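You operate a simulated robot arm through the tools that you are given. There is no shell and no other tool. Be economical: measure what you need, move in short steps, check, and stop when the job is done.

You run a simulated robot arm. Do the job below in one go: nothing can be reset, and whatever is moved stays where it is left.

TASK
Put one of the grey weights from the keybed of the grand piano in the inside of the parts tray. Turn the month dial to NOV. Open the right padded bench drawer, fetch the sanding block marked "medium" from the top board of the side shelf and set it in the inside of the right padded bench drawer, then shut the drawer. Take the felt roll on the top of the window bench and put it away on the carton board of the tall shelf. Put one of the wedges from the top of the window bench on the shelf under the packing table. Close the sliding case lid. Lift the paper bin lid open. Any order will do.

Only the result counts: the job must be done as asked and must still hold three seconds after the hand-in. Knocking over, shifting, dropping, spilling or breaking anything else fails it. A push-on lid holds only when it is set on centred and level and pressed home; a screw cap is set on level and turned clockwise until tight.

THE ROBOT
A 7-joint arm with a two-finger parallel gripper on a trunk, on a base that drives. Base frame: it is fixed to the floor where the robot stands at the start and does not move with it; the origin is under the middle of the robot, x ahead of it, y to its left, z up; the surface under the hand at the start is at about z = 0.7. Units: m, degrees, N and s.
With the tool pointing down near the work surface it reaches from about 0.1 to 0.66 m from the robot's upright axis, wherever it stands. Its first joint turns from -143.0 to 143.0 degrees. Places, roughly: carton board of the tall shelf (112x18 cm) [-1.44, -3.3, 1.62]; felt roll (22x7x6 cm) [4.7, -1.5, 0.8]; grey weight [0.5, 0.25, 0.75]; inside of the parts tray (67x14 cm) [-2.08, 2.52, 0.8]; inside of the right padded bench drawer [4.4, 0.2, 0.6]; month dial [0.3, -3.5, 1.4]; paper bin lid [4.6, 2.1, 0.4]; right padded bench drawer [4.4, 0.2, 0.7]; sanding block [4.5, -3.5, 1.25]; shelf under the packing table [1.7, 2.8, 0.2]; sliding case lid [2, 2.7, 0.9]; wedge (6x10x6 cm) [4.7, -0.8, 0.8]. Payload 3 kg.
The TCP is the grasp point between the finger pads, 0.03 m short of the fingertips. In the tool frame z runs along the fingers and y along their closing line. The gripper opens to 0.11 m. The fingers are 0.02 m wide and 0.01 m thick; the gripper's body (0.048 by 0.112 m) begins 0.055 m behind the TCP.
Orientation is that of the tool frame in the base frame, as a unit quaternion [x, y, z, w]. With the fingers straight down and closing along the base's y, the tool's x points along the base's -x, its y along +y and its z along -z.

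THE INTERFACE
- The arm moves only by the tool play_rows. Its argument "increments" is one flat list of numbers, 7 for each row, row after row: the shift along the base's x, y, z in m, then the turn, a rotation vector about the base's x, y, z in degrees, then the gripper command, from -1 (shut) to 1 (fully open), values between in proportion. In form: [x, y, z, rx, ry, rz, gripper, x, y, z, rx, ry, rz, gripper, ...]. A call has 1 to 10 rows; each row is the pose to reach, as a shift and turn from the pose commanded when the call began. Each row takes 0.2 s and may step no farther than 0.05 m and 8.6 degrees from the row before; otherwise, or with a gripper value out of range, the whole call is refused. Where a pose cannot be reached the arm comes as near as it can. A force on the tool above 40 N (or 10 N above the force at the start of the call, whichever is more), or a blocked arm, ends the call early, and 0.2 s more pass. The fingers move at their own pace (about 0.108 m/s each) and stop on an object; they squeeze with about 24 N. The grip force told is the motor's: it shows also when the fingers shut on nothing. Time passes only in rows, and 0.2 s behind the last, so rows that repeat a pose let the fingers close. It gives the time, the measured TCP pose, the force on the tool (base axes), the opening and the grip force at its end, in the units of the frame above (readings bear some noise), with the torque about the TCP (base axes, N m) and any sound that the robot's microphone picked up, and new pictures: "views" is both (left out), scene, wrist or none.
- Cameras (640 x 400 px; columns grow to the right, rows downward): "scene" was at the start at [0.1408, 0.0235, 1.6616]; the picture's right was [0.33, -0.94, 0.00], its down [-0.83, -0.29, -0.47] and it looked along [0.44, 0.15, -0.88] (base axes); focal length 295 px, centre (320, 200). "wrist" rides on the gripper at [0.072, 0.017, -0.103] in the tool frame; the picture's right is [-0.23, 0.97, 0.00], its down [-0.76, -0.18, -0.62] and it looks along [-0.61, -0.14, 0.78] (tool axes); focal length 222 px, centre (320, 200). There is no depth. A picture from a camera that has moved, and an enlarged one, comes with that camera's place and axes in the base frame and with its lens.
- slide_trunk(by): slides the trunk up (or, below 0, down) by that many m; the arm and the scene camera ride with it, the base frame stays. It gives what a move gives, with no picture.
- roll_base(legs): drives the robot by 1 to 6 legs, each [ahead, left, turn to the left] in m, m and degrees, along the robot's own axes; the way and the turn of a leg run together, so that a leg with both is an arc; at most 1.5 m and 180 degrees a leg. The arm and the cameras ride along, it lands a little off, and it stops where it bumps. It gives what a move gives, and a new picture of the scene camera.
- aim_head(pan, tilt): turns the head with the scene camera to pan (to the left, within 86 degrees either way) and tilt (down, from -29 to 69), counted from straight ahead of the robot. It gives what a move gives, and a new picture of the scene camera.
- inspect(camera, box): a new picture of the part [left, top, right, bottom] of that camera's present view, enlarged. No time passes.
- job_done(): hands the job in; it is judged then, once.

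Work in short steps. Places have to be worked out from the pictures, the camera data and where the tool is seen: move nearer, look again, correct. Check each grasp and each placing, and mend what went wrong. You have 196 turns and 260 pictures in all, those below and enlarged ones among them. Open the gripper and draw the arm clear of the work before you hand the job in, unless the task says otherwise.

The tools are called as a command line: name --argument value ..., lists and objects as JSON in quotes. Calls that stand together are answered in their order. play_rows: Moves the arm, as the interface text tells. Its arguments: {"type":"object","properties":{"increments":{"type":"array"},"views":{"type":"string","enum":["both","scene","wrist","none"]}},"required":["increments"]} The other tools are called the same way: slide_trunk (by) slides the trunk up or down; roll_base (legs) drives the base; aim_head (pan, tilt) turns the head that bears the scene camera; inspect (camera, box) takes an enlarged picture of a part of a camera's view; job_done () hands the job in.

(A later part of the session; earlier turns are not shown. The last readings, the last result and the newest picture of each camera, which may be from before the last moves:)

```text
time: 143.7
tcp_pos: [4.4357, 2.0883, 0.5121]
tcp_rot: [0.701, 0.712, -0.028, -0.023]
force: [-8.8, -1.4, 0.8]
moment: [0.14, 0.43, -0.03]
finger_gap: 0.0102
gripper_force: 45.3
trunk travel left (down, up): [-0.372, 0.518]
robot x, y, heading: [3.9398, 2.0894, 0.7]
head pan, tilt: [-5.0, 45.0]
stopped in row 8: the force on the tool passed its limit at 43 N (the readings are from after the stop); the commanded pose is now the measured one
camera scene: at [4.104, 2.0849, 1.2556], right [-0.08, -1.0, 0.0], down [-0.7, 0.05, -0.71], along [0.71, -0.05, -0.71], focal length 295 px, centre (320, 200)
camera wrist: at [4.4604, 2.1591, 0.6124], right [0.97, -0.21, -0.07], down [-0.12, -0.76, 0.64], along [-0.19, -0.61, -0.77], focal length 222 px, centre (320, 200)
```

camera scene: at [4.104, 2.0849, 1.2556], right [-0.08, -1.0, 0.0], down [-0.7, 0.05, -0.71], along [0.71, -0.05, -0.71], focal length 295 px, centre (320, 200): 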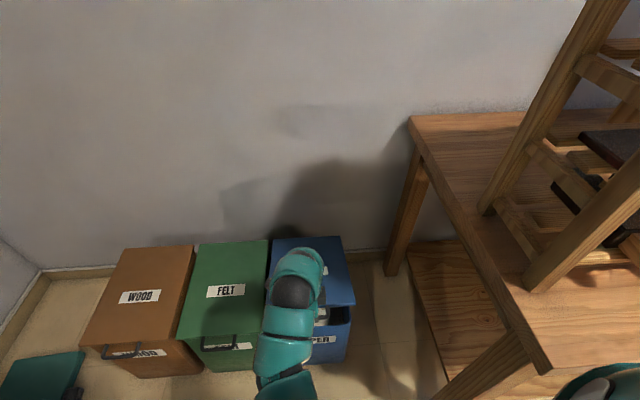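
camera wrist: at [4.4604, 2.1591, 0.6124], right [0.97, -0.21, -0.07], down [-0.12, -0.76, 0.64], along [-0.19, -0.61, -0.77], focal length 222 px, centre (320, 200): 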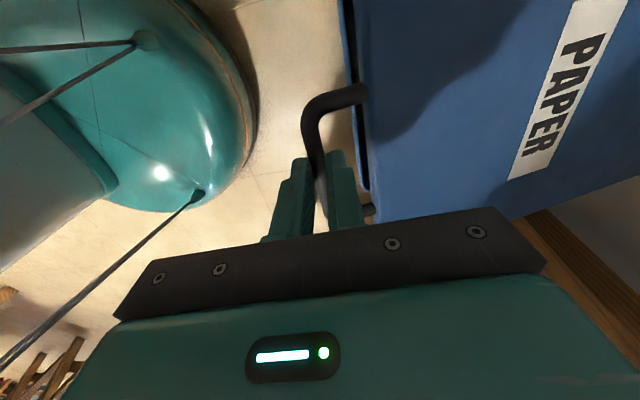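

The lid is about 20° open. I go on along the arc in finer steps.

play_rows --increments '[0.004, 0, 0.01, 0, 0, 0, -1, 0.0075, 0, 0.0203, 0, 0, 0, -1, 0.0125, 0, 0.031, 0, 0, 0, -1, 0.0175, 0, 0.0416, 0, 0, 0, -1, 0.023, 0, 0.052, 0, 0, 0, -1, 0.029, 0, 0.0622, 0, 0, 0, -1, 0.035, 0, 0.072, 0, 0, 0, -1, 0.042, 0, 0.0819, 0, 0, 0, -1, 0.049, 0, 0.0915, 0, 0, 0, -1, 0.056, 0, 0.1005, 0, 0, 0, -1]' --views "both"

```text
time: 144.4
tcp_pos: [4.4415, 2.0884, 0.5294]
tcp_rot: [0.701, 0.712, -0.028, -0.024]
force: [-12.5, -1.5, 2.6]
moment: [0.28, 0.57, -0.08]
finger_gap: 0.0105
gripper_force: 44.8
out of reach, approached as far as the arm can: row 2, 3
trunk travel left (down, up): [-0.372, 0.518]
robot x, y, heading: [3.9462, 2.0885, 0.6]
head pan, tilt: [-5.0, 45.0]
stopped in row 3: the force on the tool passed its limit at 47 N (the readings are from after the stop); the commanded pose is now the measured one
camera scene: at [4.1032, 2.0847, 1.2557], right [-0.08, -1.0, 0.0], down [-0.7, 0.05, -0.71], along [0.71, -0.05, -0.71], focal length 295 px, centre (320, 200)
camera wrist: at [4.4664, 2.1592, 0.6293], right [0.97, -0.21, -0.07], down [-0.12, -0.76, 0.64], along [-0.19, -0.61, -0.77], focal length 222 px, centre (320, 200)
```

scene: 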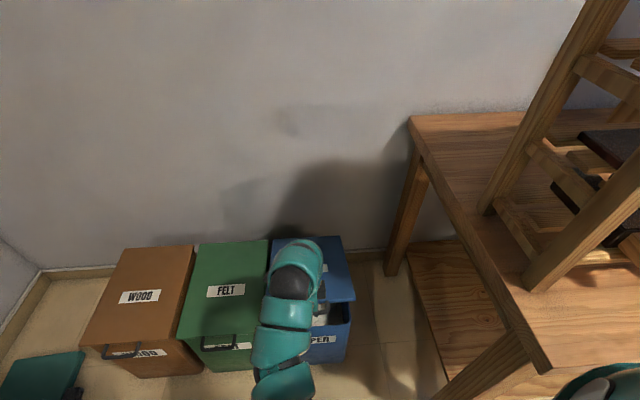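
wrist: 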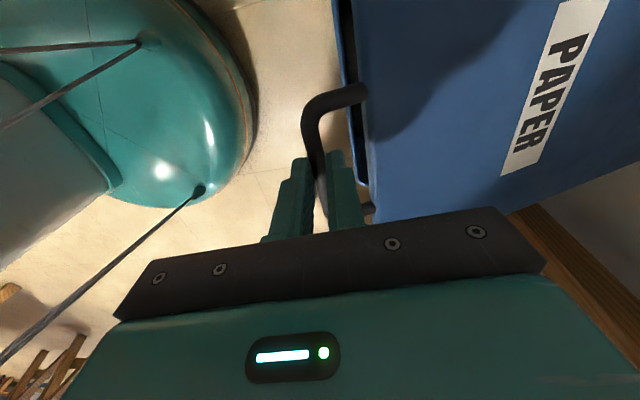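

Near the arm's upward limit and some −x force. I tilt the tool +12° with the lid, then continue with the trunk.

play_rows --increments '[0.0, 0, 0, 0, 3, 0, -1, 0.0, 0, 0, 0, 6, 0, -1, 0.0, 0, 0, 0, 9, 0, -1, 0.0, 0, 0, 0, 12, 0, -1]' --views "none"

slide_trunk --by 0.025

play_rows --increments '[0.004, 0, 0, 0, 0, 0, -1, 0.008, 0, 0, 0, 0, 0, -1]' --views "wrist"

```text
time: 144.8
tcp_pos: [4.4371, 2.0863, 0.511]
tcp_rot: [0.699, 0.713, -0.045, -0.042]
force: [-8.4, 0.5, 1.3]
moment: [0.42, 0.42, -0.17]
finger_gap: 0.0106
gripper_force: 45.3
out of reach, approached as far as the arm can: row 1, 2
trunk travel left (down, up): [-0.372, 0.518]
robot x, y, heading: [3.9408, 2.0889, 0.6]
head pan, tilt: [-5.0, 45.0]
stopped in row 2: the force on the tool passed its limit at 45 N (the readings are from after the stop); the commanded pose is now the measured one
```

```text
time: 145.4
tcp_pos: [4.4452, 2.0875, 0.5355]
tcp_rot: [0.7, 0.712, -0.037, -0.035]
force: [13.7, 3.0, -6.2]
moment: [-0.12, -0.53, -0.13]
finger_gap: 0.0104
gripper_force: 44.8
trunk travel left (down, up): [-0.393, 0.497]
robot x, y, heading: [3.9439, 2.0907, 0.8]
head pan, tilt: [-5.0, 45.0]
stopped: the force on the tool passed its limit at 46 N (the readings are from after the stop); the commanded pose is now the measured one
```

```text
time: 146.1
tcp_pos: [4.4447, 2.0889, 0.5328]
tcp_rot: [0.699, 0.712, -0.045, -0.042]
force: [-12.3, -2.5, 2.7]
moment: [0.22, 0.52, -0.24]
finger_gap: 0.0104
gripper_force: 44.8
trunk travel left (down, up): [-0.393, 0.497]
robot x, y, heading: [3.9433, 2.0865, 0.9]
head pan, tilt: [-5.0, 45.0]
stopped in row 2: the force on the tool passed its limit at 43 N (the readings are from after the stop); the commanded pose is now the measured one
camera wrist: at [4.4736, 2.1591, 0.6314], right [0.97, -0.21, -0.12], down [-0.09, -0.76, 0.64], along [-0.22, -0.61, -0.76], focal length 222 px, centre (320, 200)
```

wrist: 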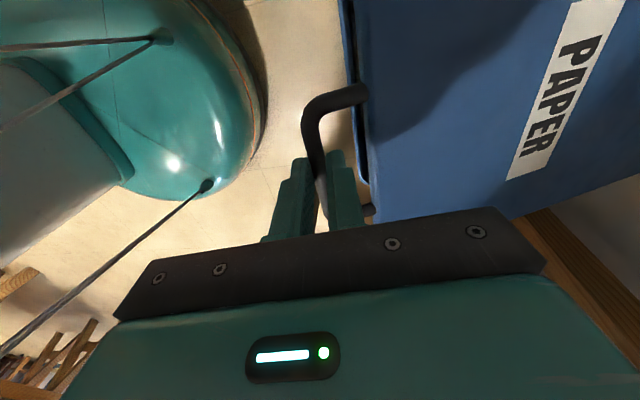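

The lid follows a rigid circle, so I alternate small trunk lifts with matching +x arm shifts.

slide_trunk --by 0.015

play_rows --increments '[0.003, 0, 0, 0, 0, 0, -1, 0.0055, 0, 0, 0, 0, 0, -1]' --views "none"

slide_trunk --by 0.015

play_rows --increments '[0.003, 0, 0, 0, 0, 0, -1, 0.0065, 0, 0, 0, 0, 0, -1]' --views "none"

slide_trunk --by 0.015

play_rows --increments '[0.003, 0, 0, 0, 0, 0, -1, 0.0075, 0, 0, 0, 0, 0, -1]' --views "wrist"

```text
time: 146.7
tcp_pos: [4.4512, 2.0871, 0.5482]
tcp_rot: [0.699, 0.713, -0.041, -0.04]
force: [34.6, 3.2, -15.9]
moment: [0.05, -1.02, -0.23]
finger_gap: 0.0106
gripper_force: 45.0
trunk travel left (down, up): [-0.408, 0.482]
robot x, y, heading: [3.9447, 2.0857, 0.6]
head pan, tilt: [-5.0, 45.0]
```

```text
time: 147.3
tcp_pos: [4.4495, 2.0874, 0.5479]
tcp_rot: [0.699, 0.713, -0.043, -0.039]
force: [2.4, 3.2, -2.7]
moment: [0.02, 0.06, -0.29]
finger_gap: 0.0106
gripper_force: 44.9
trunk travel left (down, up): [-0.408, 0.482]
robot x, y, heading: [3.9406, 2.0897, 0.6]
head pan, tilt: [-5.0, 45.0]
```

```text
time: 147.8
tcp_pos: [4.4573, 2.0875, 0.5611]
tcp_rot: [0.699, 0.714, -0.037, -0.035]
force: [14.5, 4.4, -8.0]
moment: [0.0, -0.52, -0.22]
finger_gap: 0.0105
gripper_force: 45.7
trunk travel left (down, up): [-0.422, 0.468]
robot x, y, heading: [3.9405, 2.0886, 0.5]
head pan, tilt: [-5.0, 45.0]
stopped: the force on the tool passed its limit at 44 N (the readings are from after the stop); the commanded pose is now the measured one
```

```text
time: 148.4
tcp_pos: [4.457, 2.0884, 0.5623]
tcp_rot: [0.699, 0.713, -0.04, -0.037]
force: [-34.4, 1.2, 15.0]
moment: [-0.05, 1.17, -0.28]
finger_gap: 0.0104
gripper_force: 44.6
trunk travel left (down, up): [-0.422, 0.468]
robot x, y, heading: [3.9432, 2.0896, 0.8]
head pan, tilt: [-5.0, 45.0]
```

```text
time: 149.1
tcp_pos: [4.4625, 2.0883, 0.5751]
tcp_rot: [0.699, 0.714, -0.036, -0.035]
force: [11.1, 7.6, -6.8]
moment: [0.54, -0.42, -0.32]
finger_gap: 0.0107
gripper_force: 44.7
trunk travel left (down, up): [-0.437, 0.453]
robot x, y, heading: [3.9421, 2.0896, 0.5]
head pan, tilt: [-5.0, 45.0]
```

```text
time: 149.7
tcp_pos: [4.4653, 2.0882, 0.5779]
tcp_rot: [0.699, 0.713, -0.04, -0.037]
force: [-35.7, 2.7, 17.3]
moment: [0.32, 1.16, -0.35]
finger_gap: 0.0105
gripper_force: 45.1
trunk travel left (down, up): [-0.437, 0.453]
robot x, y, heading: [3.9462, 2.0883, 0.7]
head pan, tilt: [-5.0, 45.0]
camera wrist: at [4.4921, 2.1591, 0.6765], right [0.97, -0.21, -0.11], down [-0.09, -0.76, 0.64], along [-0.21, -0.61, -0.76], focal length 222 px, centre (320, 200)
```

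wrist: 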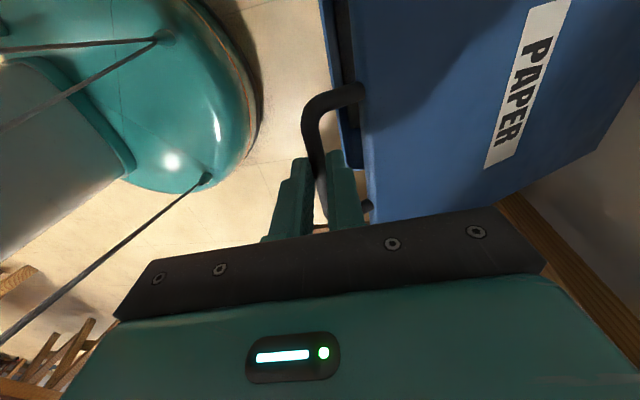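

Working: the normal-force direction says the lid is at about 28°. I continue the same alternation.

slide_trunk --by 0.015

play_rows --increments '[0.004, 0, 0, 0, 0, 0, -1, 0.0088, 0, 0, 0, 0, 0, -1]' --views "none"

slide_trunk --by 0.015

play_rows --increments '[0.004, 0, 0, 0, 0, 0, -1, 0.0097, 0, 0, 0, 0, 0, -1]' --views "none"

slide_trunk --by 0.015

play_rows --increments '[0.004, 0, 0, 0, 0, 0, -1, 0.0108, 0, 0, 0, 0, 0, -1]' --views "none"

slide_trunk --by 0.015

play_rows --increments '[0.004, 0, 0, 0, 0, 0, -1, 0.011, 0, 0, 0, 0, 0, -1]' --views "both"

```text
time: 150.3
tcp_pos: [4.4722, 2.0869, 0.591]
tcp_rot: [0.699, 0.713, -0.037, -0.035]
force: [15.0, 7.8, -10.2]
moment: [0.32, -0.57, -0.29]
finger_gap: 0.0105
gripper_force: 44.8
trunk travel left (down, up): [-0.452, 0.438]
robot x, y, heading: [3.9456, 2.0886, 0.9]
head pan, tilt: [-5.0, 45.0]
```

```text
time: 151.0
tcp_pos: [4.4728, 2.0877, 0.5909]
tcp_rot: [0.7, 0.712, -0.042, -0.041]
force: [-19.2, -2.6, 9.1]
moment: [-0.41, 0.78, -0.22]
finger_gap: 0.0103
gripper_force: 45.0
trunk travel left (down, up): [-0.452, 0.438]
robot x, y, heading: [3.9376, 2.0877, 0.6]
head pan, tilt: [-5.0, 45.0]
stopped in row 2: the force on the tool passed its limit at 42 N (the readings are from after the stop); the commanded pose is now the measured one
```

```text
time: 151.7
tcp_pos: [4.4796, 2.0871, 0.6057]
tcp_rot: [0.7, 0.712, -0.037, -0.036]
force: [14.7, 3.1, -11.4]
moment: [0.01, -0.55, -0.25]
finger_gap: 0.0104
gripper_force: 45.2
trunk travel left (down, up): [-0.467, 0.423]
robot x, y, heading: [3.9435, 2.0826, 1.0]
head pan, tilt: [-5.0, 45.0]
stopped: the force on the tool passed its limit at 42 N (the readings are from after the stop); the commanded pose is now the measured one
```

```text
time: 152.3
tcp_pos: [4.4816, 2.0883, 0.6055]
tcp_rot: [0.699, 0.712, -0.043, -0.041]
force: [-19.6, -4.3, 10.4]
moment: [-0.1, 0.75, -0.23]
finger_gap: 0.0105
gripper_force: 44.8
trunk travel left (down, up): [-0.467, 0.423]
robot x, y, heading: [3.9392, 2.0884, 0.5]
head pan, tilt: [-5.0, 45.0]
stopped in row 2: the force on the tool passed its limit at 43 N (the readings are from after the stop); the commanded pose is now the measured one
```

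```text
time: 153.0
tcp_pos: [4.4902, 2.087, 0.6185]
tcp_rot: [0.699, 0.713, -0.038, -0.036]
force: [16.9, 3.2, -12.8]
moment: [0.15, -0.6, -0.23]
finger_gap: 0.0106
gripper_force: 45.3
trunk travel left (down, up): [-0.482, 0.408]
robot x, y, heading: [3.9461, 2.091, 0.9]
head pan, tilt: [-5.0, 45.0]
stopped: the force on the tool passed its limit at 41 N (the readings are from after the stop); the commanded pose is now the measured one
```

```text
time: 153.7
tcp_pos: [4.4918, 2.0903, 0.6208]
tcp_rot: [0.7, 0.712, -0.043, -0.041]
force: [-19.5, -2.6, 12.1]
moment: [-0.29, 0.77, -0.17]
finger_gap: 0.0106
gripper_force: 45.0
trunk travel left (down, up): [-0.482, 0.408]
robot x, y, heading: [3.9429, 2.0863, 0.5]
head pan, tilt: [-5.0, 45.0]
stopped in row 2: the force on the tool passed its limit at 44 N (the readings are from after the stop); the commanded pose is now the measured one
```

```text
time: 154.3
tcp_pos: [4.5011, 2.0883, 0.634]
tcp_rot: [0.701, 0.712, -0.037, -0.035]
force: [17.0, 5.4, -14.4]
moment: [0.01, -0.57, -0.16]
finger_gap: 0.0104
gripper_force: 44.6
trunk travel left (down, up): [-0.497, 0.393]
robot x, y, heading: [3.942, 2.0886, 0.7]
head pan, tilt: [-5.0, 45.0]
stopped: the force on the tool passed its limit at 43 N (the readings are from after the stop); the commanded pose is now the measured one
```

```text
time: 155.0
tcp_pos: [4.5039, 2.0872, 0.6357]
tcp_rot: [0.699, 0.713, -0.042, -0.039]
force: [-20.4, -4.2, 15.6]
moment: [-0.02, 0.82, -0.26]
finger_gap: 0.0103
gripper_force: 44.8
trunk travel left (down, up): [-0.497, 0.393]
robot x, y, heading: [3.9429, 2.0903, 0.8]
head pan, tilt: [-5.0, 45.0]
stopped in row 2: the force on the tool passed its limit at 44 N (the readings are from after the stop); the commanded pose is now the measured one
camera scene: at [4.0993, 2.0844, 1.3805], right [-0.08, -1.0, 0.0], down [-0.7, 0.05, -0.71], along [0.71, -0.05, -0.71], focal length 295 px, centre (320, 200)
camera wrist: at [4.5316, 2.1589, 0.735], right [0.97, -0.21, -0.11], down [-0.09, -0.76, 0.64], along [-0.22, -0.61, -0.76], focal length 222 px, centre (320, 200)
```

scene: 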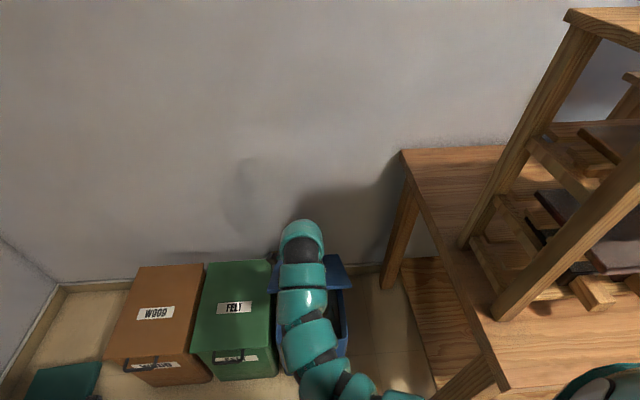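
wrist: 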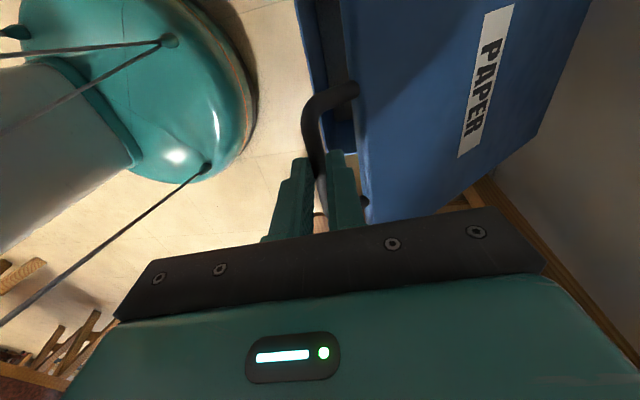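

About 39° now (radius ≈0.378, hinge ≈[4.794, 0.39]). I test whether the arm alone can follow the arc here.

play_rows --increments '[0.006, 0, 0.01, 0, 0, 0, -1, 0.014, 0, 0.0198, 0, 0, 0, -1, 0.0228, 0, 0.0292, 0, 0, 0, -1, 0.032, 0, 0.0383, 0, 0, 0, -1, 0.0417, 0, 0.047, 0, 0, 0, -1, 0.0514, 0, 0.055, 0, 0, 0, -1]' --views "none"

```text
time: 155.5
tcp_pos: [4.5129, 2.0882, 0.6469]
tcp_rot: [0.7, 0.712, -0.041, -0.039]
force: [-18.6, -2.8, 14.3]
moment: [0.41, 0.73, -0.28]
finger_gap: 0.0104
gripper_force: 44.9
out of reach, approached as far as the arm can: row 2
trunk travel left (down, up): [-0.497, 0.393]
robot x, y, heading: [3.939, 2.0872, 0.6]
head pan, tilt: [-5.0, 45.0]
stopped in row 2: the force on the tool passed its limit at 47 N (the readings are from after the stop); the commanded pose is now the measured one
```

Not in z; I continue alternating trunk and arm.

slide_trunk --by 0.014

play_rows --increments '[0.004, 0, 0, 0, 0, 0, -1, 0.008, 0, 0, 0, 0, 0, -1]' --views "none"

slide_trunk --by 0.013

play_rows --increments '[0.004, 0, 0, 0, 0, 0, -1, 0.0085, 0, 0, 0, 0, 0, -1]' --views "none"

slide_trunk --by 0.012

play_rows --increments '[0.004, 0, 0, 0, 0, 0, -1, 0.009, 0, 0, 0, 0, 0, -1]' --views "none"

slide_trunk --by 0.012

play_rows --increments '[0.004, 0, 0, 0, 0, 0, -1, 0.01, 0, 0, 0, 0, 0, -1]' --views "wrist"

```text
time: 156.1
tcp_pos: [4.5202, 2.0885, 0.657]
tcp_rot: [0.7, 0.712, -0.037, -0.034]
force: [15.1, 5.8, -16.4]
moment: [0.04, -0.6, -0.17]
finger_gap: 0.0108
gripper_force: 44.7
trunk travel left (down, up): [-0.509, 0.381]
robot x, y, heading: [3.9402, 2.0902, 0.8]
head pan, tilt: [-5.0, 45.0]
stopped: the force on the tool passed its limit at 45 N (the readings are from after the stop); the commanded pose is now the measured one
```

```text
time: 156.7
tcp_pos: [4.5239, 2.0878, 0.6603]
tcp_rot: [0.7, 0.712, -0.039, -0.037]
force: [-14.1, -0.2, 10.0]
moment: [-0.7, 0.52, -0.15]
finger_gap: 0.0105
gripper_force: 45.1
trunk travel left (down, up): [-0.509, 0.381]
robot x, y, heading: [3.9411, 2.0862, 0.6]
head pan, tilt: [-5.0, 45.0]
```

```text
time: 157.2
tcp_pos: [4.5313, 2.0878, 0.6667]
tcp_rot: [0.7, 0.712, -0.035, -0.033]
force: [16.3, 5.0, -18.7]
moment: [-0.03, -0.62, -0.23]
finger_gap: 0.0104
gripper_force: 45.4
trunk travel left (down, up): [-0.521, 0.369]
robot x, y, heading: [3.9427, 2.0886, 0.6]
head pan, tilt: [-5.0, 45.0]
stopped: the force on the tool passed its limit at 47 N (the readings are from after the stop); the commanded pose is now the measured one
```

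```text
time: 157.8
tcp_pos: [4.5341, 2.088, 0.6693]
tcp_rot: [0.7, 0.713, -0.035, -0.033]
force: [-11.9, 0.5, 10.9]
moment: [-0.67, 0.46, -0.14]
finger_gap: 0.0107
gripper_force: 44.8
trunk travel left (down, up): [-0.521, 0.369]
robot x, y, heading: [3.9438, 2.0864, 0.5]
head pan, tilt: [-5.0, 45.0]
```

```text
time: 158.3
tcp_pos: [4.5398, 2.0876, 0.6765]
tcp_rot: [0.7, 0.713, -0.033, -0.031]
force: [16.3, 5.5, -17.6]
moment: [-0.16, -0.58, -0.23]
finger_gap: 0.0107
gripper_force: 44.8
trunk travel left (down, up): [-0.531, 0.359]
robot x, y, heading: [3.9463, 2.0845, 0.3]
head pan, tilt: [-5.0, 45.0]
stopped: the force on the tool passed its limit at 45 N (the readings are from after the stop); the commanded pose is now the measured one
```

```text
time: 158.9
tcp_pos: [4.5466, 2.0882, 0.6813]
tcp_rot: [0.701, 0.711, -0.031, -0.031]
force: [-13.0, -1.9, 14.3]
moment: [-0.42, 0.39, -0.24]
finger_gap: 0.0104
gripper_force: 45.3
trunk travel left (down, up): [-0.531, 0.359]
robot x, y, heading: [3.941, 2.0877, 0.6]
head pan, tilt: [-5.0, 45.0]
```

```text
time: 159.5
tcp_pos: [4.5515, 2.0871, 0.6879]
tcp_rot: [0.7, 0.712, -0.031, -0.029]
force: [16.8, 6.8, -20.5]
moment: [-0.01, -0.57, -0.23]
finger_gap: 0.0104
gripper_force: 44.9
trunk travel left (down, up): [-0.542, 0.348]
robot x, y, heading: [3.9445, 2.0879, 0.9]
head pan, tilt: [-5.0, 45.0]
stopped: the force on the tool passed its limit at 45 N (the readings are from after the stop); the commanded pose is now the measured one
```

```text
time: 160.1
tcp_pos: [4.5559, 2.0866, 0.6907]
tcp_rot: [0.699, 0.713, -0.031, -0.031]
force: [-12.9, 0.7, 14.3]
moment: [-0.42, 0.59, -0.28]
finger_gap: 0.0104
gripper_force: 45.2
trunk travel left (down, up): [-0.542, 0.348]
robot x, y, heading: [3.9443, 2.09, 0.5]
head pan, tilt: [-5.0, 45.0]
camera wrist: at [4.582, 2.1583, 0.7911], right [0.97, -0.21, -0.08], down [-0.11, -0.76, 0.64], along [-0.2, -0.61, -0.77], focal length 222 px, centre (320, 200)
```

wrist: 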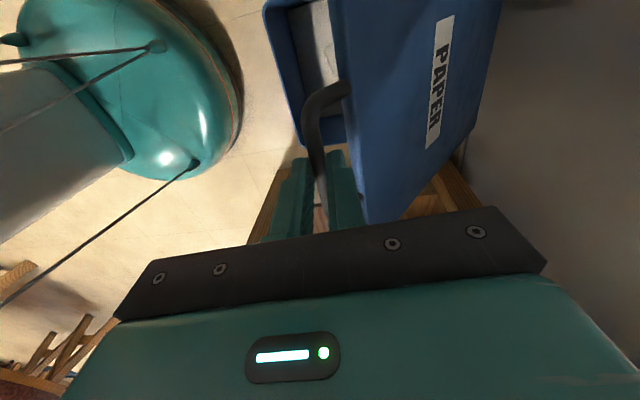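

About 53°. Next the base supplies the x motion while the trunk lifts.

slide_trunk --by 0.012

play_rows --increments '[0.004, 0, 0, 0, 0, 0, -1, 0.008, 0, 0, 0, 0, 0, -1, 0.012, 0, 0, 0, 0, 0, -1]' --views "none"

slide_trunk --by 0.011

play_rows --increments '[0.004, 0, 0, 0, 0, 0, -1, 0.008, 0, 0, 0, 0, 0, -1, 0.012, 0, 0, 0, 0, 0, -1]' --views "none"

slide_trunk --by 0.01

play_rows --increments '[0.004, 0, 0, 0, 0, 0, -1, 0.008, 0, 0, 0, 0, 0, -1, 0.012, 0, 0, 0, 0, 0, -1]' --views "none"

slide_trunk --by 0.01

roll_base --legs '[[0.015, 0, 0]]'

```text
time: 160.6
tcp_pos: [4.5629, 2.0877, 0.6972]
tcp_rot: [0.701, 0.712, -0.029, -0.028]
force: [15.5, 5.3, -21.8]
moment: [-0.27, -0.51, -0.28]
finger_gap: 0.0106
gripper_force: 44.8
trunk travel left (down, up): [-0.553, 0.337]
robot x, y, heading: [3.9401, 2.087, 0.9]
head pan, tilt: [-5.0, 45.0]
stopped: the force on the tool passed its limit at 45 N (the readings are from after the stop); the commanded pose is now the measured one
```

```text
time: 161.4
tcp_pos: [4.5702, 2.0877, 0.7029]
tcp_rot: [0.701, 0.713, -0.028, -0.028]
force: [-15.9, 1.1, 19.6]
moment: [-0.55, 0.62, -0.29]
finger_gap: 0.0104
gripper_force: 44.8
trunk travel left (down, up): [-0.553, 0.337]
robot x, y, heading: [3.9413, 2.0912, 1.0]
head pan, tilt: [-5.0, 45.0]
```

```text
time: 162.1
tcp_pos: [4.5757, 2.0872, 0.7074]
tcp_rot: [0.7, 0.713, -0.028, -0.026]
force: [12.9, 4.8, -21.4]
moment: [0.2, -0.43, -0.37]
finger_gap: 0.0108
gripper_force: 45.3
trunk travel left (down, up): [-0.564, 0.326]
robot x, y, heading: [3.9466, 2.0849, 0.6]
head pan, tilt: [-5.0, 45.0]
stopped: the force on the tool passed its limit at 43 N (the readings are from after the stop); the commanded pose is now the measured one
```

```text
time: 162.9
tcp_pos: [4.5847, 2.0869, 0.7119]
tcp_rot: [0.701, 0.712, -0.026, -0.026]
force: [-17.1, -2.9, 23.1]
moment: [-0.31, 0.52, -0.34]
finger_gap: 0.0105
gripper_force: 45.3
trunk travel left (down, up): [-0.564, 0.326]
robot x, y, heading: [3.9459, 2.0868, 0.7]
head pan, tilt: [-5.0, 45.0]
```

```text
time: 163.4
tcp_pos: [4.5891, 2.0877, 0.7163]
tcp_rot: [0.701, 0.712, -0.028, -0.028]
force: [15.6, 5.1, -26.4]
moment: [0.8, -0.54, -0.39]
finger_gap: 0.0106
gripper_force: 44.7
trunk travel left (down, up): [-0.574, 0.316]
robot x, y, heading: [3.9419, 2.0857, 0.8]
head pan, tilt: [-5.0, 45.0]
```

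```text
time: 164.2
tcp_pos: [4.5975, 2.087, 0.7207]
tcp_rot: [0.7, 0.713, -0.028, -0.027]
force: [-7.8, -0.5, 10.9]
moment: [-0.73, 0.33, -0.27]
finger_gap: 0.0104
gripper_force: 44.9
trunk travel left (down, up): [-0.574, 0.316]
robot x, y, heading: [3.9471, 2.0886, 0.7]
head pan, tilt: [-5.0, 45.0]
```

```text
time: 164.8
tcp_pos: [4.6017, 2.0877, 0.722]
tcp_rot: [0.701, 0.712, -0.028, -0.027]
force: [13.5, 4.4, -24.4]
moment: [0.03, -0.41, -0.37]
finger_gap: 0.0105
gripper_force: 44.6
trunk travel left (down, up): [-0.583, 0.307]
robot x, y, heading: [3.9414, 2.0888, 0.8]
head pan, tilt: [-5.0, 45.0]
stopped: the force on the tool passed its limit at 43 N (the readings are from after the stop); the commanded pose is now the measured one
```

```text
time: 165.5
tcp_pos: [4.6128, 2.0864, 0.7301]
tcp_rot: [0.701, 0.712, -0.026, -0.026]
force: [-14.5, -2.1, 26.6]
moment: [-0.17, 0.49, -0.37]
finger_gap: 0.0105
gripper_force: 45.1
trunk travel left (down, up): [-0.583, 0.307]
robot x, y, heading: [3.9594, 2.0892, 0.8]
head pan, tilt: [-5.0, 45.0]
camera scene: at [4.1159, 2.0859, 1.467], right [-0.07, -1.0, 0.0], down [-0.7, 0.05, -0.71], along [0.71, -0.05, -0.71], focal length 295 px, centre (320, 200)
```

scene: 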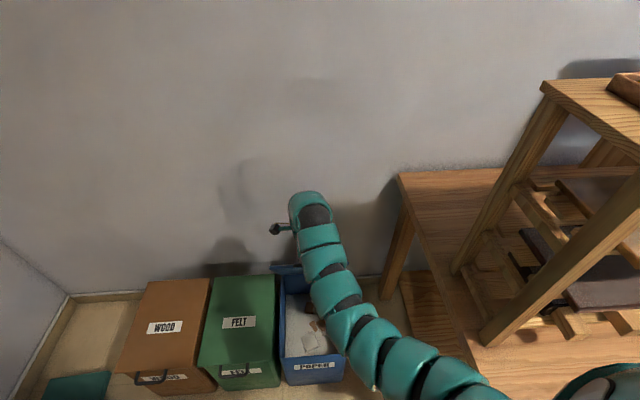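

About 62°. I go on with base-forward and small trunk lifts.

slide_trunk --by 0.01

roll_base --legs '[[0.018, 0, 0]]'

slide_trunk --by 0.009

roll_base --legs '[[0.02, 0, 0]]'

slide_trunk --by 0.007

roll_base --legs '[[0.022, 0, 0]]'

```text
time: 166.2
tcp_pos: [4.6171, 2.0863, 0.7327]
tcp_rot: [0.701, 0.712, -0.027, -0.027]
force: [11.7, 5.0, -23.3]
moment: [0.0, -0.25, -0.37]
finger_gap: 0.0105
gripper_force: 45.1
trunk travel left (down, up): [-0.592, 0.298]
robot x, y, heading: [3.9578, 2.0884, 1.2]
head pan, tilt: [-5.0, 45.0]
stopped: the force on the tool passed its limit at 43 N (the readings are from after the stop); the commanded pose is now the measured one
```

```text
time: 167.0
tcp_pos: [4.6312, 2.0878, 0.739]
tcp_rot: [0.702, 0.712, -0.024, -0.025]
force: [-18.3, -6.3, 34.8]
moment: [-0.26, 0.64, -0.37]
finger_gap: 0.0105
gripper_force: 45.1
trunk travel left (down, up): [-0.592, 0.298]
robot x, y, heading: [3.9736, 2.0853, 0.9]
head pan, tilt: [-5.0, 45.0]
camera scene: at [4.1329, 2.0858, 1.4764], right [-0.07, -1.0, 0.0], down [-0.7, 0.05, -0.71], along [0.71, -0.05, -0.7], focal length 295 px, centre (320, 200)
```

scene: 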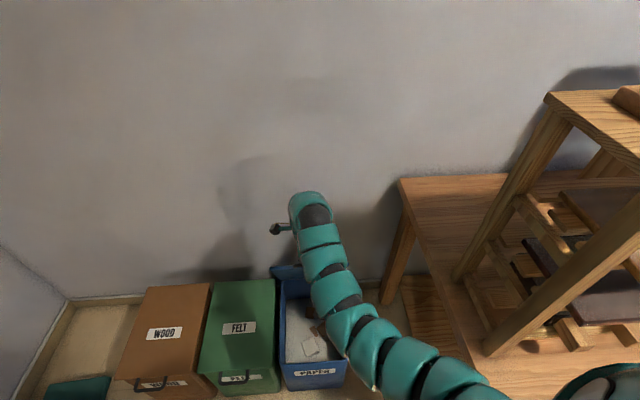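

```text
time: 167.6
tcp_pos: [4.6355, 2.0873, 0.7409]
tcp_rot: [0.703, 0.711, -0.028, -0.027]
force: [12.7, 2.8, -30.0]
moment: [0.87, -0.37, -0.42]
finger_gap: 0.0106
gripper_force: 44.7
trunk travel left (down, up): [-0.601, 0.289]
robot x, y, heading: [3.9756, 2.0895, 0.8]
head pan, tilt: [-5.0, 45.0]
```

```text
time: 168.3
tcp_pos: [4.6515, 2.0885, 0.7484]
tcp_rot: [0.702, 0.711, -0.025, -0.025]
force: [-12.9, -7.9, 29.6]
moment: [-0.71, 0.41, -0.29]
finger_gap: 0.0103
gripper_force: 44.7
trunk travel left (down, up): [-0.601, 0.289]
robot x, y, heading: [3.9957, 2.0892, 0.9]
head pan, tilt: [-5.0, 45.0]
camera scene: at [4.1537, 2.0859, 1.4852], right [-0.07, -1.0, 0.0], down [-0.7, 0.05, -0.71], along [0.71, -0.05, -0.7], focal length 295 px, centre (320, 200)
```

scene: 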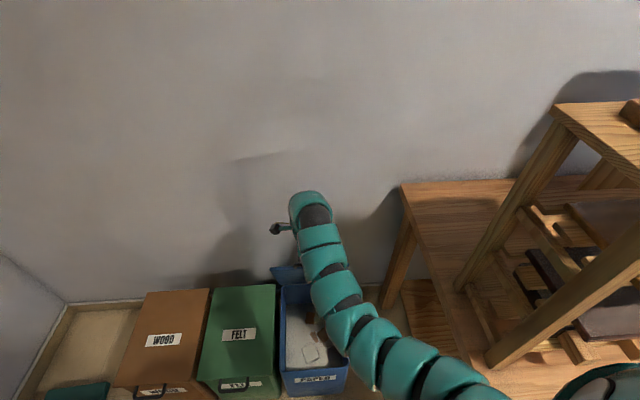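

```text
time: 168.9
tcp_pos: [4.6546, 2.0874, 0.7502]
tcp_rot: [0.701, 0.712, -0.026, -0.027]
force: [8.8, 1.4, -23.2]
moment: [0.96, -0.2, -0.41]
finger_gap: 0.0105
gripper_force: 45.1
trunk travel left (down, up): [-0.608, 0.282]
robot x, y, heading: [3.999, 2.0868, 1.1]
head pan, tilt: [-5.0, 45.0]
```

```text
time: 169.7
tcp_pos: [4.6723, 2.0878, 0.7561]
tcp_rot: [0.701, 0.712, -0.025, -0.023]
force: [-12.2, -8.7, 34.2]
moment: [-0.55, 0.42, -0.35]
finger_gap: 0.0102
gripper_force: 45.6
trunk travel left (down, up): [-0.608, 0.282]
robot x, y, heading: [4.0185, 2.0897, 0.7]
head pan, tilt: [-5.0, 45.0]
camera scene: at [4.1749, 2.0861, 1.4923], right [-0.07, -1.0, 0.0], down [-0.7, 0.05, -0.71], along [0.71, -0.05, -0.7], focal length 295 px, centre (320, 200)
```

scene: 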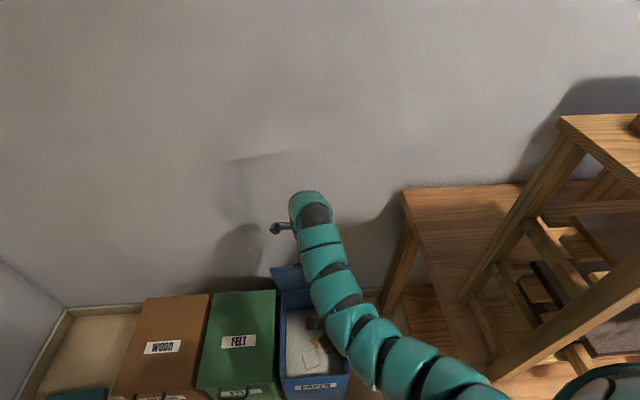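

About 71°. Continue: mostly base-forward now.

slide_trunk --by 0.009

roll_base --legs '[[0.03, 0, 0]]'

slide_trunk --by 0.007

roll_base --legs '[[0.035, 0, 0]]'

inspect --camera "wrist" --box '[0, 0, 640, 400]'

```text
time: 170.3
tcp_pos: [4.6775, 2.0868, 0.758]
tcp_rot: [0.702, 0.711, -0.028, -0.025]
force: [10.5, 1.1, -36.6]
moment: [0.44, -0.37, -0.36]
finger_gap: 0.0104
gripper_force: 45.1
trunk travel left (down, up): [-0.617, 0.273]
robot x, y, heading: [4.0176, 2.0861, 1.1]
head pan, tilt: [-5.0, 45.0]
```

```text
time: 171.1
tcp_pos: [4.7048, 2.0857, 0.7652]
tcp_rot: [0.702, 0.711, -0.023, -0.023]
force: [-8.1, -9.5, 28.1]
moment: [-0.34, 0.25, -0.37]
finger_gap: 0.0104
gripper_force: 44.4
trunk travel left (down, up): [-0.617, 0.273]
robot x, y, heading: [4.0472, 2.0932, 1.1]
head pan, tilt: [-5.0, 45.0]
camera scene: at [4.206, 2.0864, 1.5012], right [-0.07, -1.0, 0.0], down [-0.7, 0.05, -0.71], along [0.71, -0.05, -0.71], focal length 295 px, centre (320, 200)
```

scene: 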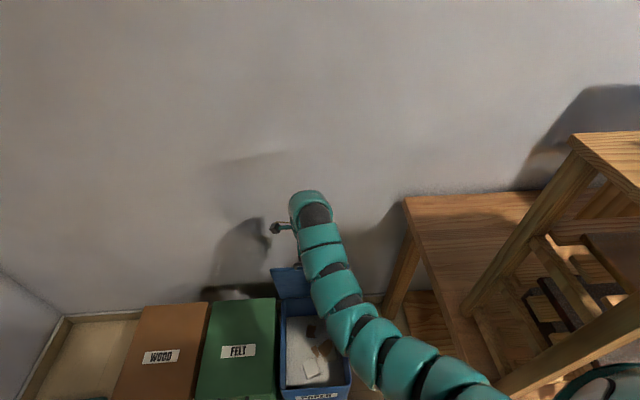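

```text
time: 171.7
tcp_pos: [4.7063, 2.0867, 0.7674]
tcp_rot: [0.702, 0.711, -0.027, -0.027]
force: [6.1, 0.8, -30.7]
moment: [0.72, -0.22, -0.41]
finger_gap: 0.0104
gripper_force: 45.0
trunk travel left (down, up): [-0.624, 0.266]
robot x, y, heading: [4.0482, 2.0885, 0.9]
head pan, tilt: [-5.0, 45.0]
```

```text
time: 172.5
tcp_pos: [4.7408, 2.0882, 0.7741]
tcp_rot: [0.703, 0.71, -0.022, -0.022]
force: [-2.6, -7.3, 21.6]
moment: [-0.37, 0.02, -0.34]
finger_gap: 0.0105
gripper_force: 45.1
trunk travel left (down, up): [-0.624, 0.266]
robot x, y, heading: [4.0848, 2.0878, 0.6]
head pan, tilt: [-5.0, 45.0]
camera scene: at [4.2427, 2.0869, 1.508], right [-0.07, -1.0, 0.0], down [-0.7, 0.05, -0.71], along [0.71, -0.05, -0.71], focal length 295 px, centre (320, 200)
```

scene: 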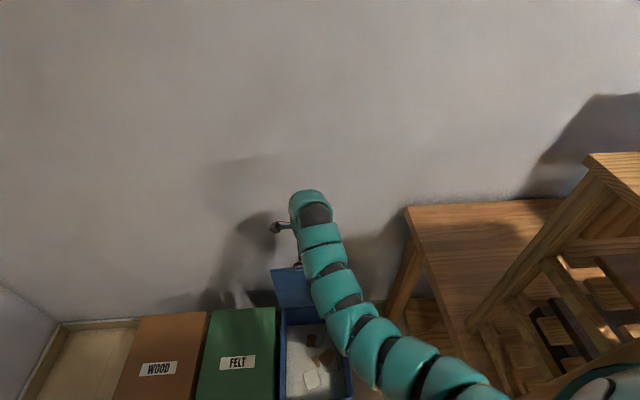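

```text
1.00 times, centred on (320, 200) of wrist (not enlarged: the box is as wide or as high as the picture)
camera zoom: at [4.7644, 2.1578, 0.8737], right [0.97, -0.22, -0.06], down [-0.13, -0.76, 0.63], along [-0.19, -0.61, -0.77], focal length 222 px, centre (320, 200)
```

zoom: 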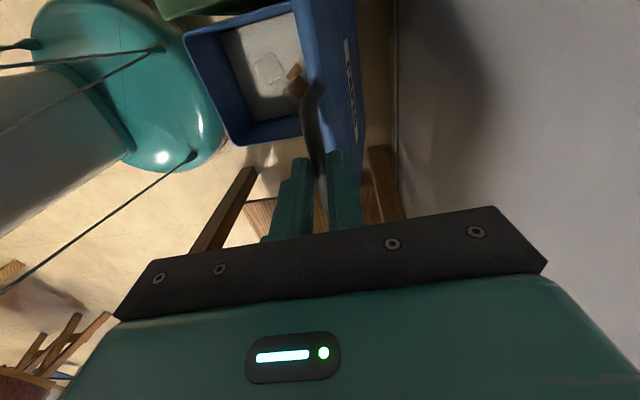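

About 82°; the wall is still behind. I continue past vertical.

roll_base --legs '[[0.045, 0, 0]]'

roll_base --legs '[[0.035, 0, 0]]'

inspect --camera "wrist" --box '[0, 0, 640, 400]'

```text
time: 173.4
tcp_pos: [4.7869, 2.0884, 0.7722]
tcp_rot: [0.703, 0.71, -0.022, -0.022]
force: [-0.1, -6.2, 32.8]
moment: [0.23, 0.04, -0.47]
finger_gap: 0.0106
gripper_force: 45.5
trunk travel left (down, up): [-0.624, 0.266]
robot x, y, heading: [4.129, 2.088, 0.8]
head pan, tilt: [-5.0, 45.0]
camera scene: at [4.288, 2.0877, 1.5078], right [-0.07, -1.0, 0.0], down [-0.7, 0.05, -0.71], along [0.71, -0.05, -0.71], focal length 295 px, centre (320, 200)
```

scene: 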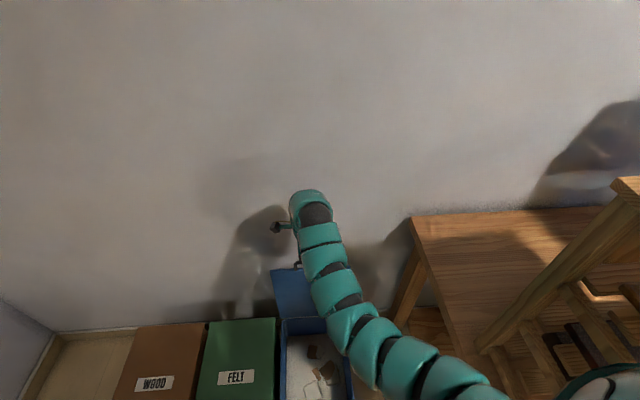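

```text
time: 174.3
tcp_pos: [4.8235, 2.0885, 0.7737]
tcp_rot: [0.704, 0.71, -0.024, -0.022]
force: [1.8, -5.4, 6.3]
moment: [-0.11, -0.19, -0.49]
finger_gap: 0.0104
gripper_force: 44.9
trunk travel left (down, up): [-0.624, 0.266]
robot x, y, heading: [4.1646, 2.0929, 0.8]
head pan, tilt: [-5.0, 45.0]
camera scene: at [4.325, 2.0882, 1.5073], right [-0.07, -1.0, 0.0], down [-0.71, 0.05, -0.71], along [0.71, -0.05, -0.71], focal length 295 px, centre (320, 200)
```

scene: 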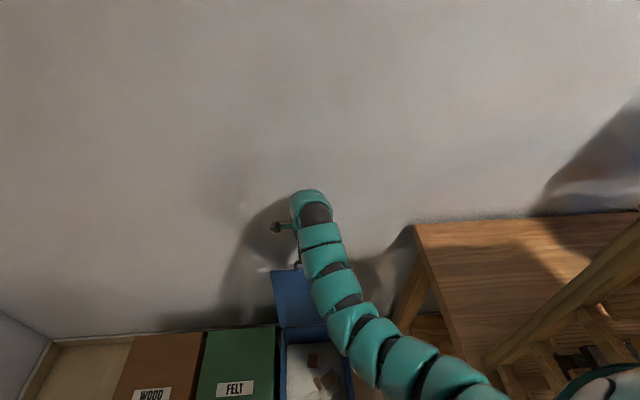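

```text
1.00 times, centred on (320, 200) of wrist (not enlarged: the box is as wide or as high as the picture)
camera zoom: at [4.8464, 2.1581, 0.8726], right [0.97, -0.22, -0.06], down [-0.13, -0.76, 0.63], along [-0.19, -0.61, -0.77], focal length 222 px, centre (320, 200)
```

zoom: 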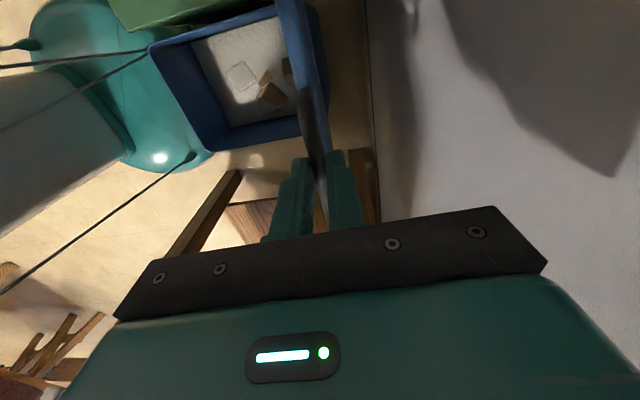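

Just past vertical. I push a bit more with the arm, to about 99°.

play_rows --increments '[0.01, 0, -0.001, 0, 0, 0, -1, 0.02, 0, -0.003, 0, 0, 0, -1, 0.03, 0, -0.005, 0, 0, 0, -1, 0.04, 0, -0.008, 0, 0, 0, -1]' --views "wrist"

```text
time: 175.2
tcp_pos: [4.8493, 2.0873, 0.7691]
tcp_rot: [0.703, 0.71, -0.026, -0.025]
force: [-27.0, -8.0, 28.1]
moment: [-0.15, 0.86, -0.58]
finger_gap: 0.0108
gripper_force: 45.4
trunk travel left (down, up): [-0.624, 0.266]
robot x, y, heading: [4.1633, 2.0894, 1.1]
head pan, tilt: [-5.0, 45.0]
stopped in row 4: the force on the tool passed its limit at 48 N (the readings are from after the stop); the commanded pose is now the measured one
camera wrist: at [4.8737, 2.1583, 0.869], right [0.97, -0.22, -0.07], down [-0.12, -0.76, 0.64], along [-0.19, -0.61, -0.77], focal length 222 px, centre (320, 200)
```

wrist: 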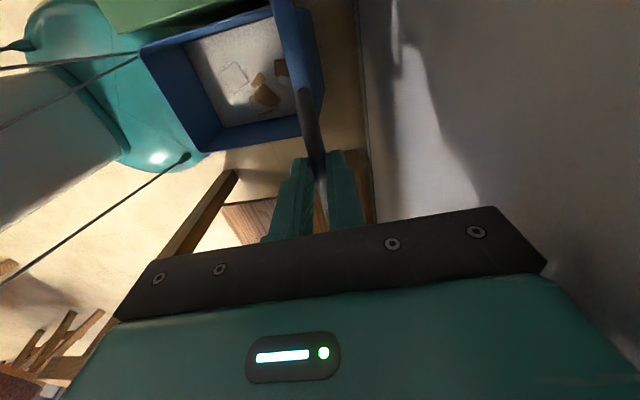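

It stops there at ~98°. I open the fingers slightly and lift straight up with the trunk, then look.

play_rows --increments '[-0.003, 0, 0, 0, 0, 0, -0.55, -0.003, 0, 0, 0, 0, 0, -0.55, -0.003, 0, 0, 0, 0, 0, -0.55]' --views "wrist"

slide_trunk --by 0.12

inspect --camera "wrist" --box '[0, 0, 640, 400]'

```text
time: 176.0
tcp_pos: [4.8505, 2.0884, 0.7659]
tcp_rot: [0.702, 0.711, -0.028, -0.026]
force: [-0.7, 0.5, 0.1]
moment: [0.04, 0.0, -0.02]
finger_gap: 0.0247
gripper_force: 0.0
trunk travel left (down, up): [-0.624, 0.266]
robot x, y, heading: [4.1626, 2.0937, 0.9]
head pan, tilt: [-5.0, 45.0]
camera wrist: at [4.8743, 2.1591, 0.8649], right [0.97, -0.22, -0.07], down [-0.12, -0.76, 0.64], along [-0.19, -0.61, -0.77], focal length 222 px, centre (320, 200)
```

wrist: 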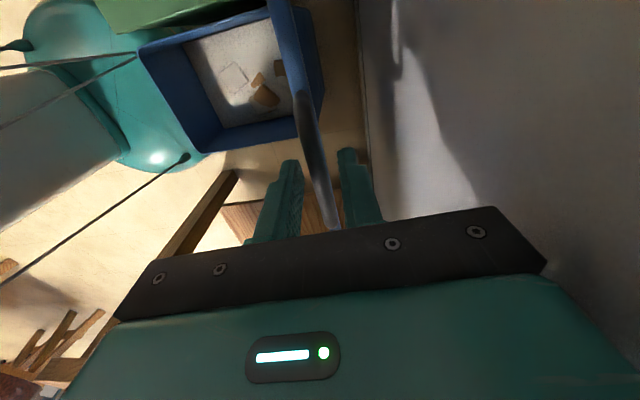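

```text
time: 177.5
tcp_pos: [4.8512, 2.0885, 0.8853]
tcp_rot: [0.702, 0.711, -0.028, -0.025]
force: [0.3, 0.3, 0.5]
moment: [-0.05, -0.01, 0.0]
finger_gap: 0.0248
gripper_force: 0.1
trunk travel left (down, up): [-0.744, 0.146]
robot x, y, heading: [4.1608, 2.0921, 0.5]
head pan, tilt: [-5.0, 45.0]
```

```text
1.00 times, centred on (320, 200) of wrist (not enlarged: the box is as wide or as high as the picture)
camera zoom: at [4.8747, 2.1591, 0.9845], right [0.97, -0.22, -0.07], down [-0.12, -0.76, 0.64], along [-0.19, -0.61, -0.77], focal length 222 px, centre (320, 200)
```

zoom: 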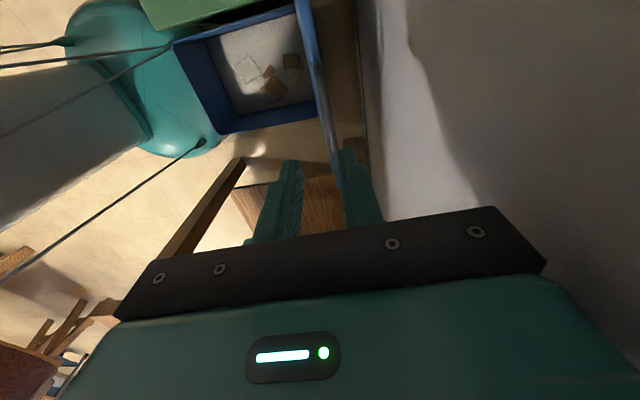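

The lid stays open beyond vertical. I back away, unwind the wrist, and look toward the benches on the right.

roll_base --legs '[[-0.55, 0, 0]]'

play_rows --increments '[-0.02, 0, 0, 0, 0, 8, -1, -0.04, 0, 0, 0, 0, 16, -1, -0.06, 0, 0, 0, 0, 24, -1, -0.08, 0, 0, 0, 0, 32, -1, -0.1, 0, 0, 0, 0, 40, -1, -0.12, 0, 0, 0, 0, 48, -1, -0.14, 0, 0, 0, 0, 56, -1, -0.16, 0, 0, 0, 0, 64, -1, -0.18, 0, 0, 0, 0, 72, -1, -0.2, 0, 0, 0, 0, 80, -1]' --views "none"

aim_head --pan -60 --tilt 30

```text
time: 180.7
tcp_pos: [4.2915, 2.0865, 0.8844]
tcp_rot: [0.698, 0.715, -0.028, -0.025]
force: [0.5, 0.1, 0.2]
moment: [0.0, 0.01, -0.01]
finger_gap: 0.0247
gripper_force: 0.1
trunk travel left (down, up): [-0.744, 0.146]
robot x, y, heading: [3.6036, 2.0799, 1.7]
head pan, tilt: [-5.0, 45.0]
camera scene: at [3.7653, 2.0789, 1.6274], right [-0.06, -1.0, 0.0], down [-0.71, 0.04, -0.71], along [0.71, -0.04, -0.71], focal length 295 px, centre (320, 200)
```

scene: 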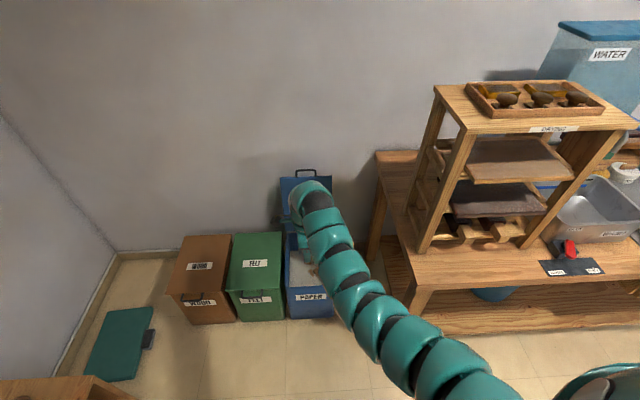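

```text
time: 182.9
tcp_pos: [4.0909, 2.0862, 0.8855]
tcp_rot: [0.073, 0.997, -0.038, -0.001]
force: [-0.9, 0.0, 0.3]
moment: [0.02, 0.02, -0.03]
finger_gap: 0.0
gripper_force: 24.0
trunk travel left (down, up): [-0.744, 0.146]
robot x, y, heading: [3.6046, 2.0838, 1.7]
head pan, tilt: [-5.0, 45.0]
```

```text
time: 184.2
tcp_pos: [4.0928, 2.0854, 0.8852]
tcp_rot: [0.075, 0.996, -0.038, -0.001]
force: [0.7, -0.3, 0.0]
moment: [0.0, -0.01, 0.01]
finger_gap: 0.0
gripper_force: 24.0
trunk travel left (down, up): [-0.744, 0.146]
robot x, y, heading: [3.6055, 2.0795, 1.5]
head pan, tilt: [-60.0, 30.0]
camera scene: at [3.7322, 2.0068, 1.6499], right [-0.85, -0.52, 0.0], down [-0.26, 0.43, -0.87], along [0.45, -0.74, -0.5], focal length 295 px, centre (320, 200)
```

scene: 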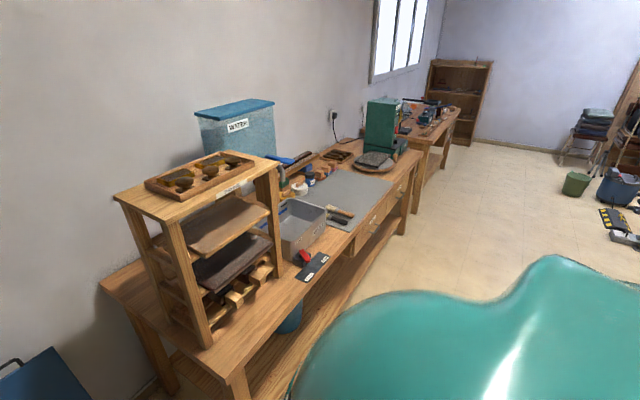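

The padded bench with two drawers runs along the right; its right drawer is near y≈0.2. I slide right to it.

roll_base --legs '[[0, -1.0, -1.5], [0, -0.75, 0]]'

aim_head --pan 0 --tilt 45

```text
time: 193.1
tcp_pos: [4.1142, 0.3095, 0.8852]
tcp_rot: [0.087, 0.995, -0.037, -0.002]
force: [0.8, -0.3, 0.4]
moment: [0.01, 0.01, 0.01]
finger_gap: 0.0003
gripper_force: 24.2
trunk travel left (down, up): [-0.744, 0.146]
robot x, y, heading: [3.6301, 0.3157, 0.0]
head pan, tilt: [-60.0, 30.0]
camera scene: at [3.7525, 0.2401, 1.6499], right [-0.86, -0.5, 0.0], down [-0.25, 0.43, -0.87], along [0.44, -0.75, -0.5], focal length 295 px, centre (320, 200)
```

scene: 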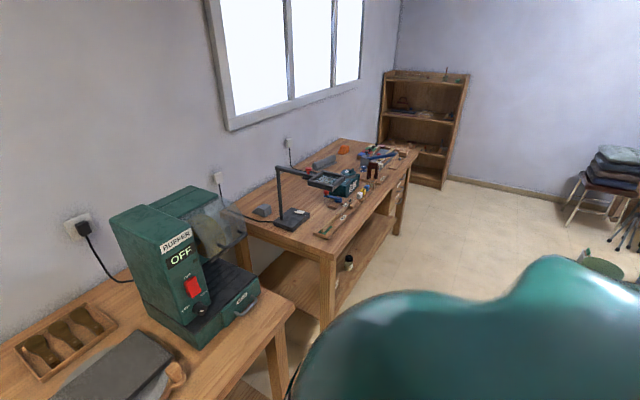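

```text
time: 194.4
tcp_pos: [4.1145, 0.3111, 0.8855]
tcp_rot: [0.087, 0.996, -0.038, -0.001]
force: [-0.6, -0.6, 0.4]
moment: [-0.02, -0.01, 0.01]
finger_gap: 0.0
gripper_force: 23.7
trunk travel left (down, up): [-0.744, 0.146]
robot x, y, heading: [3.6234, 0.3119, 0.4]
head pan, tilt: [0.0, 45.0]
camera scene: at [3.7884, 0.3191, 1.6273], right [0.0, -1.0, 0.0], down [-0.71, 0.0, -0.71], along [0.71, 0.0, -0.71], focal length 295 px, centre (320, 200)
```

scene: 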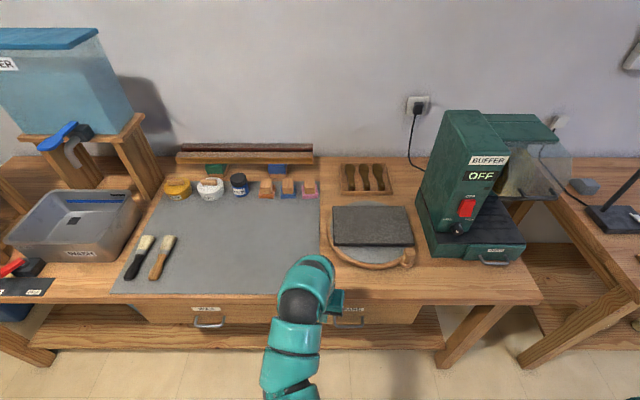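

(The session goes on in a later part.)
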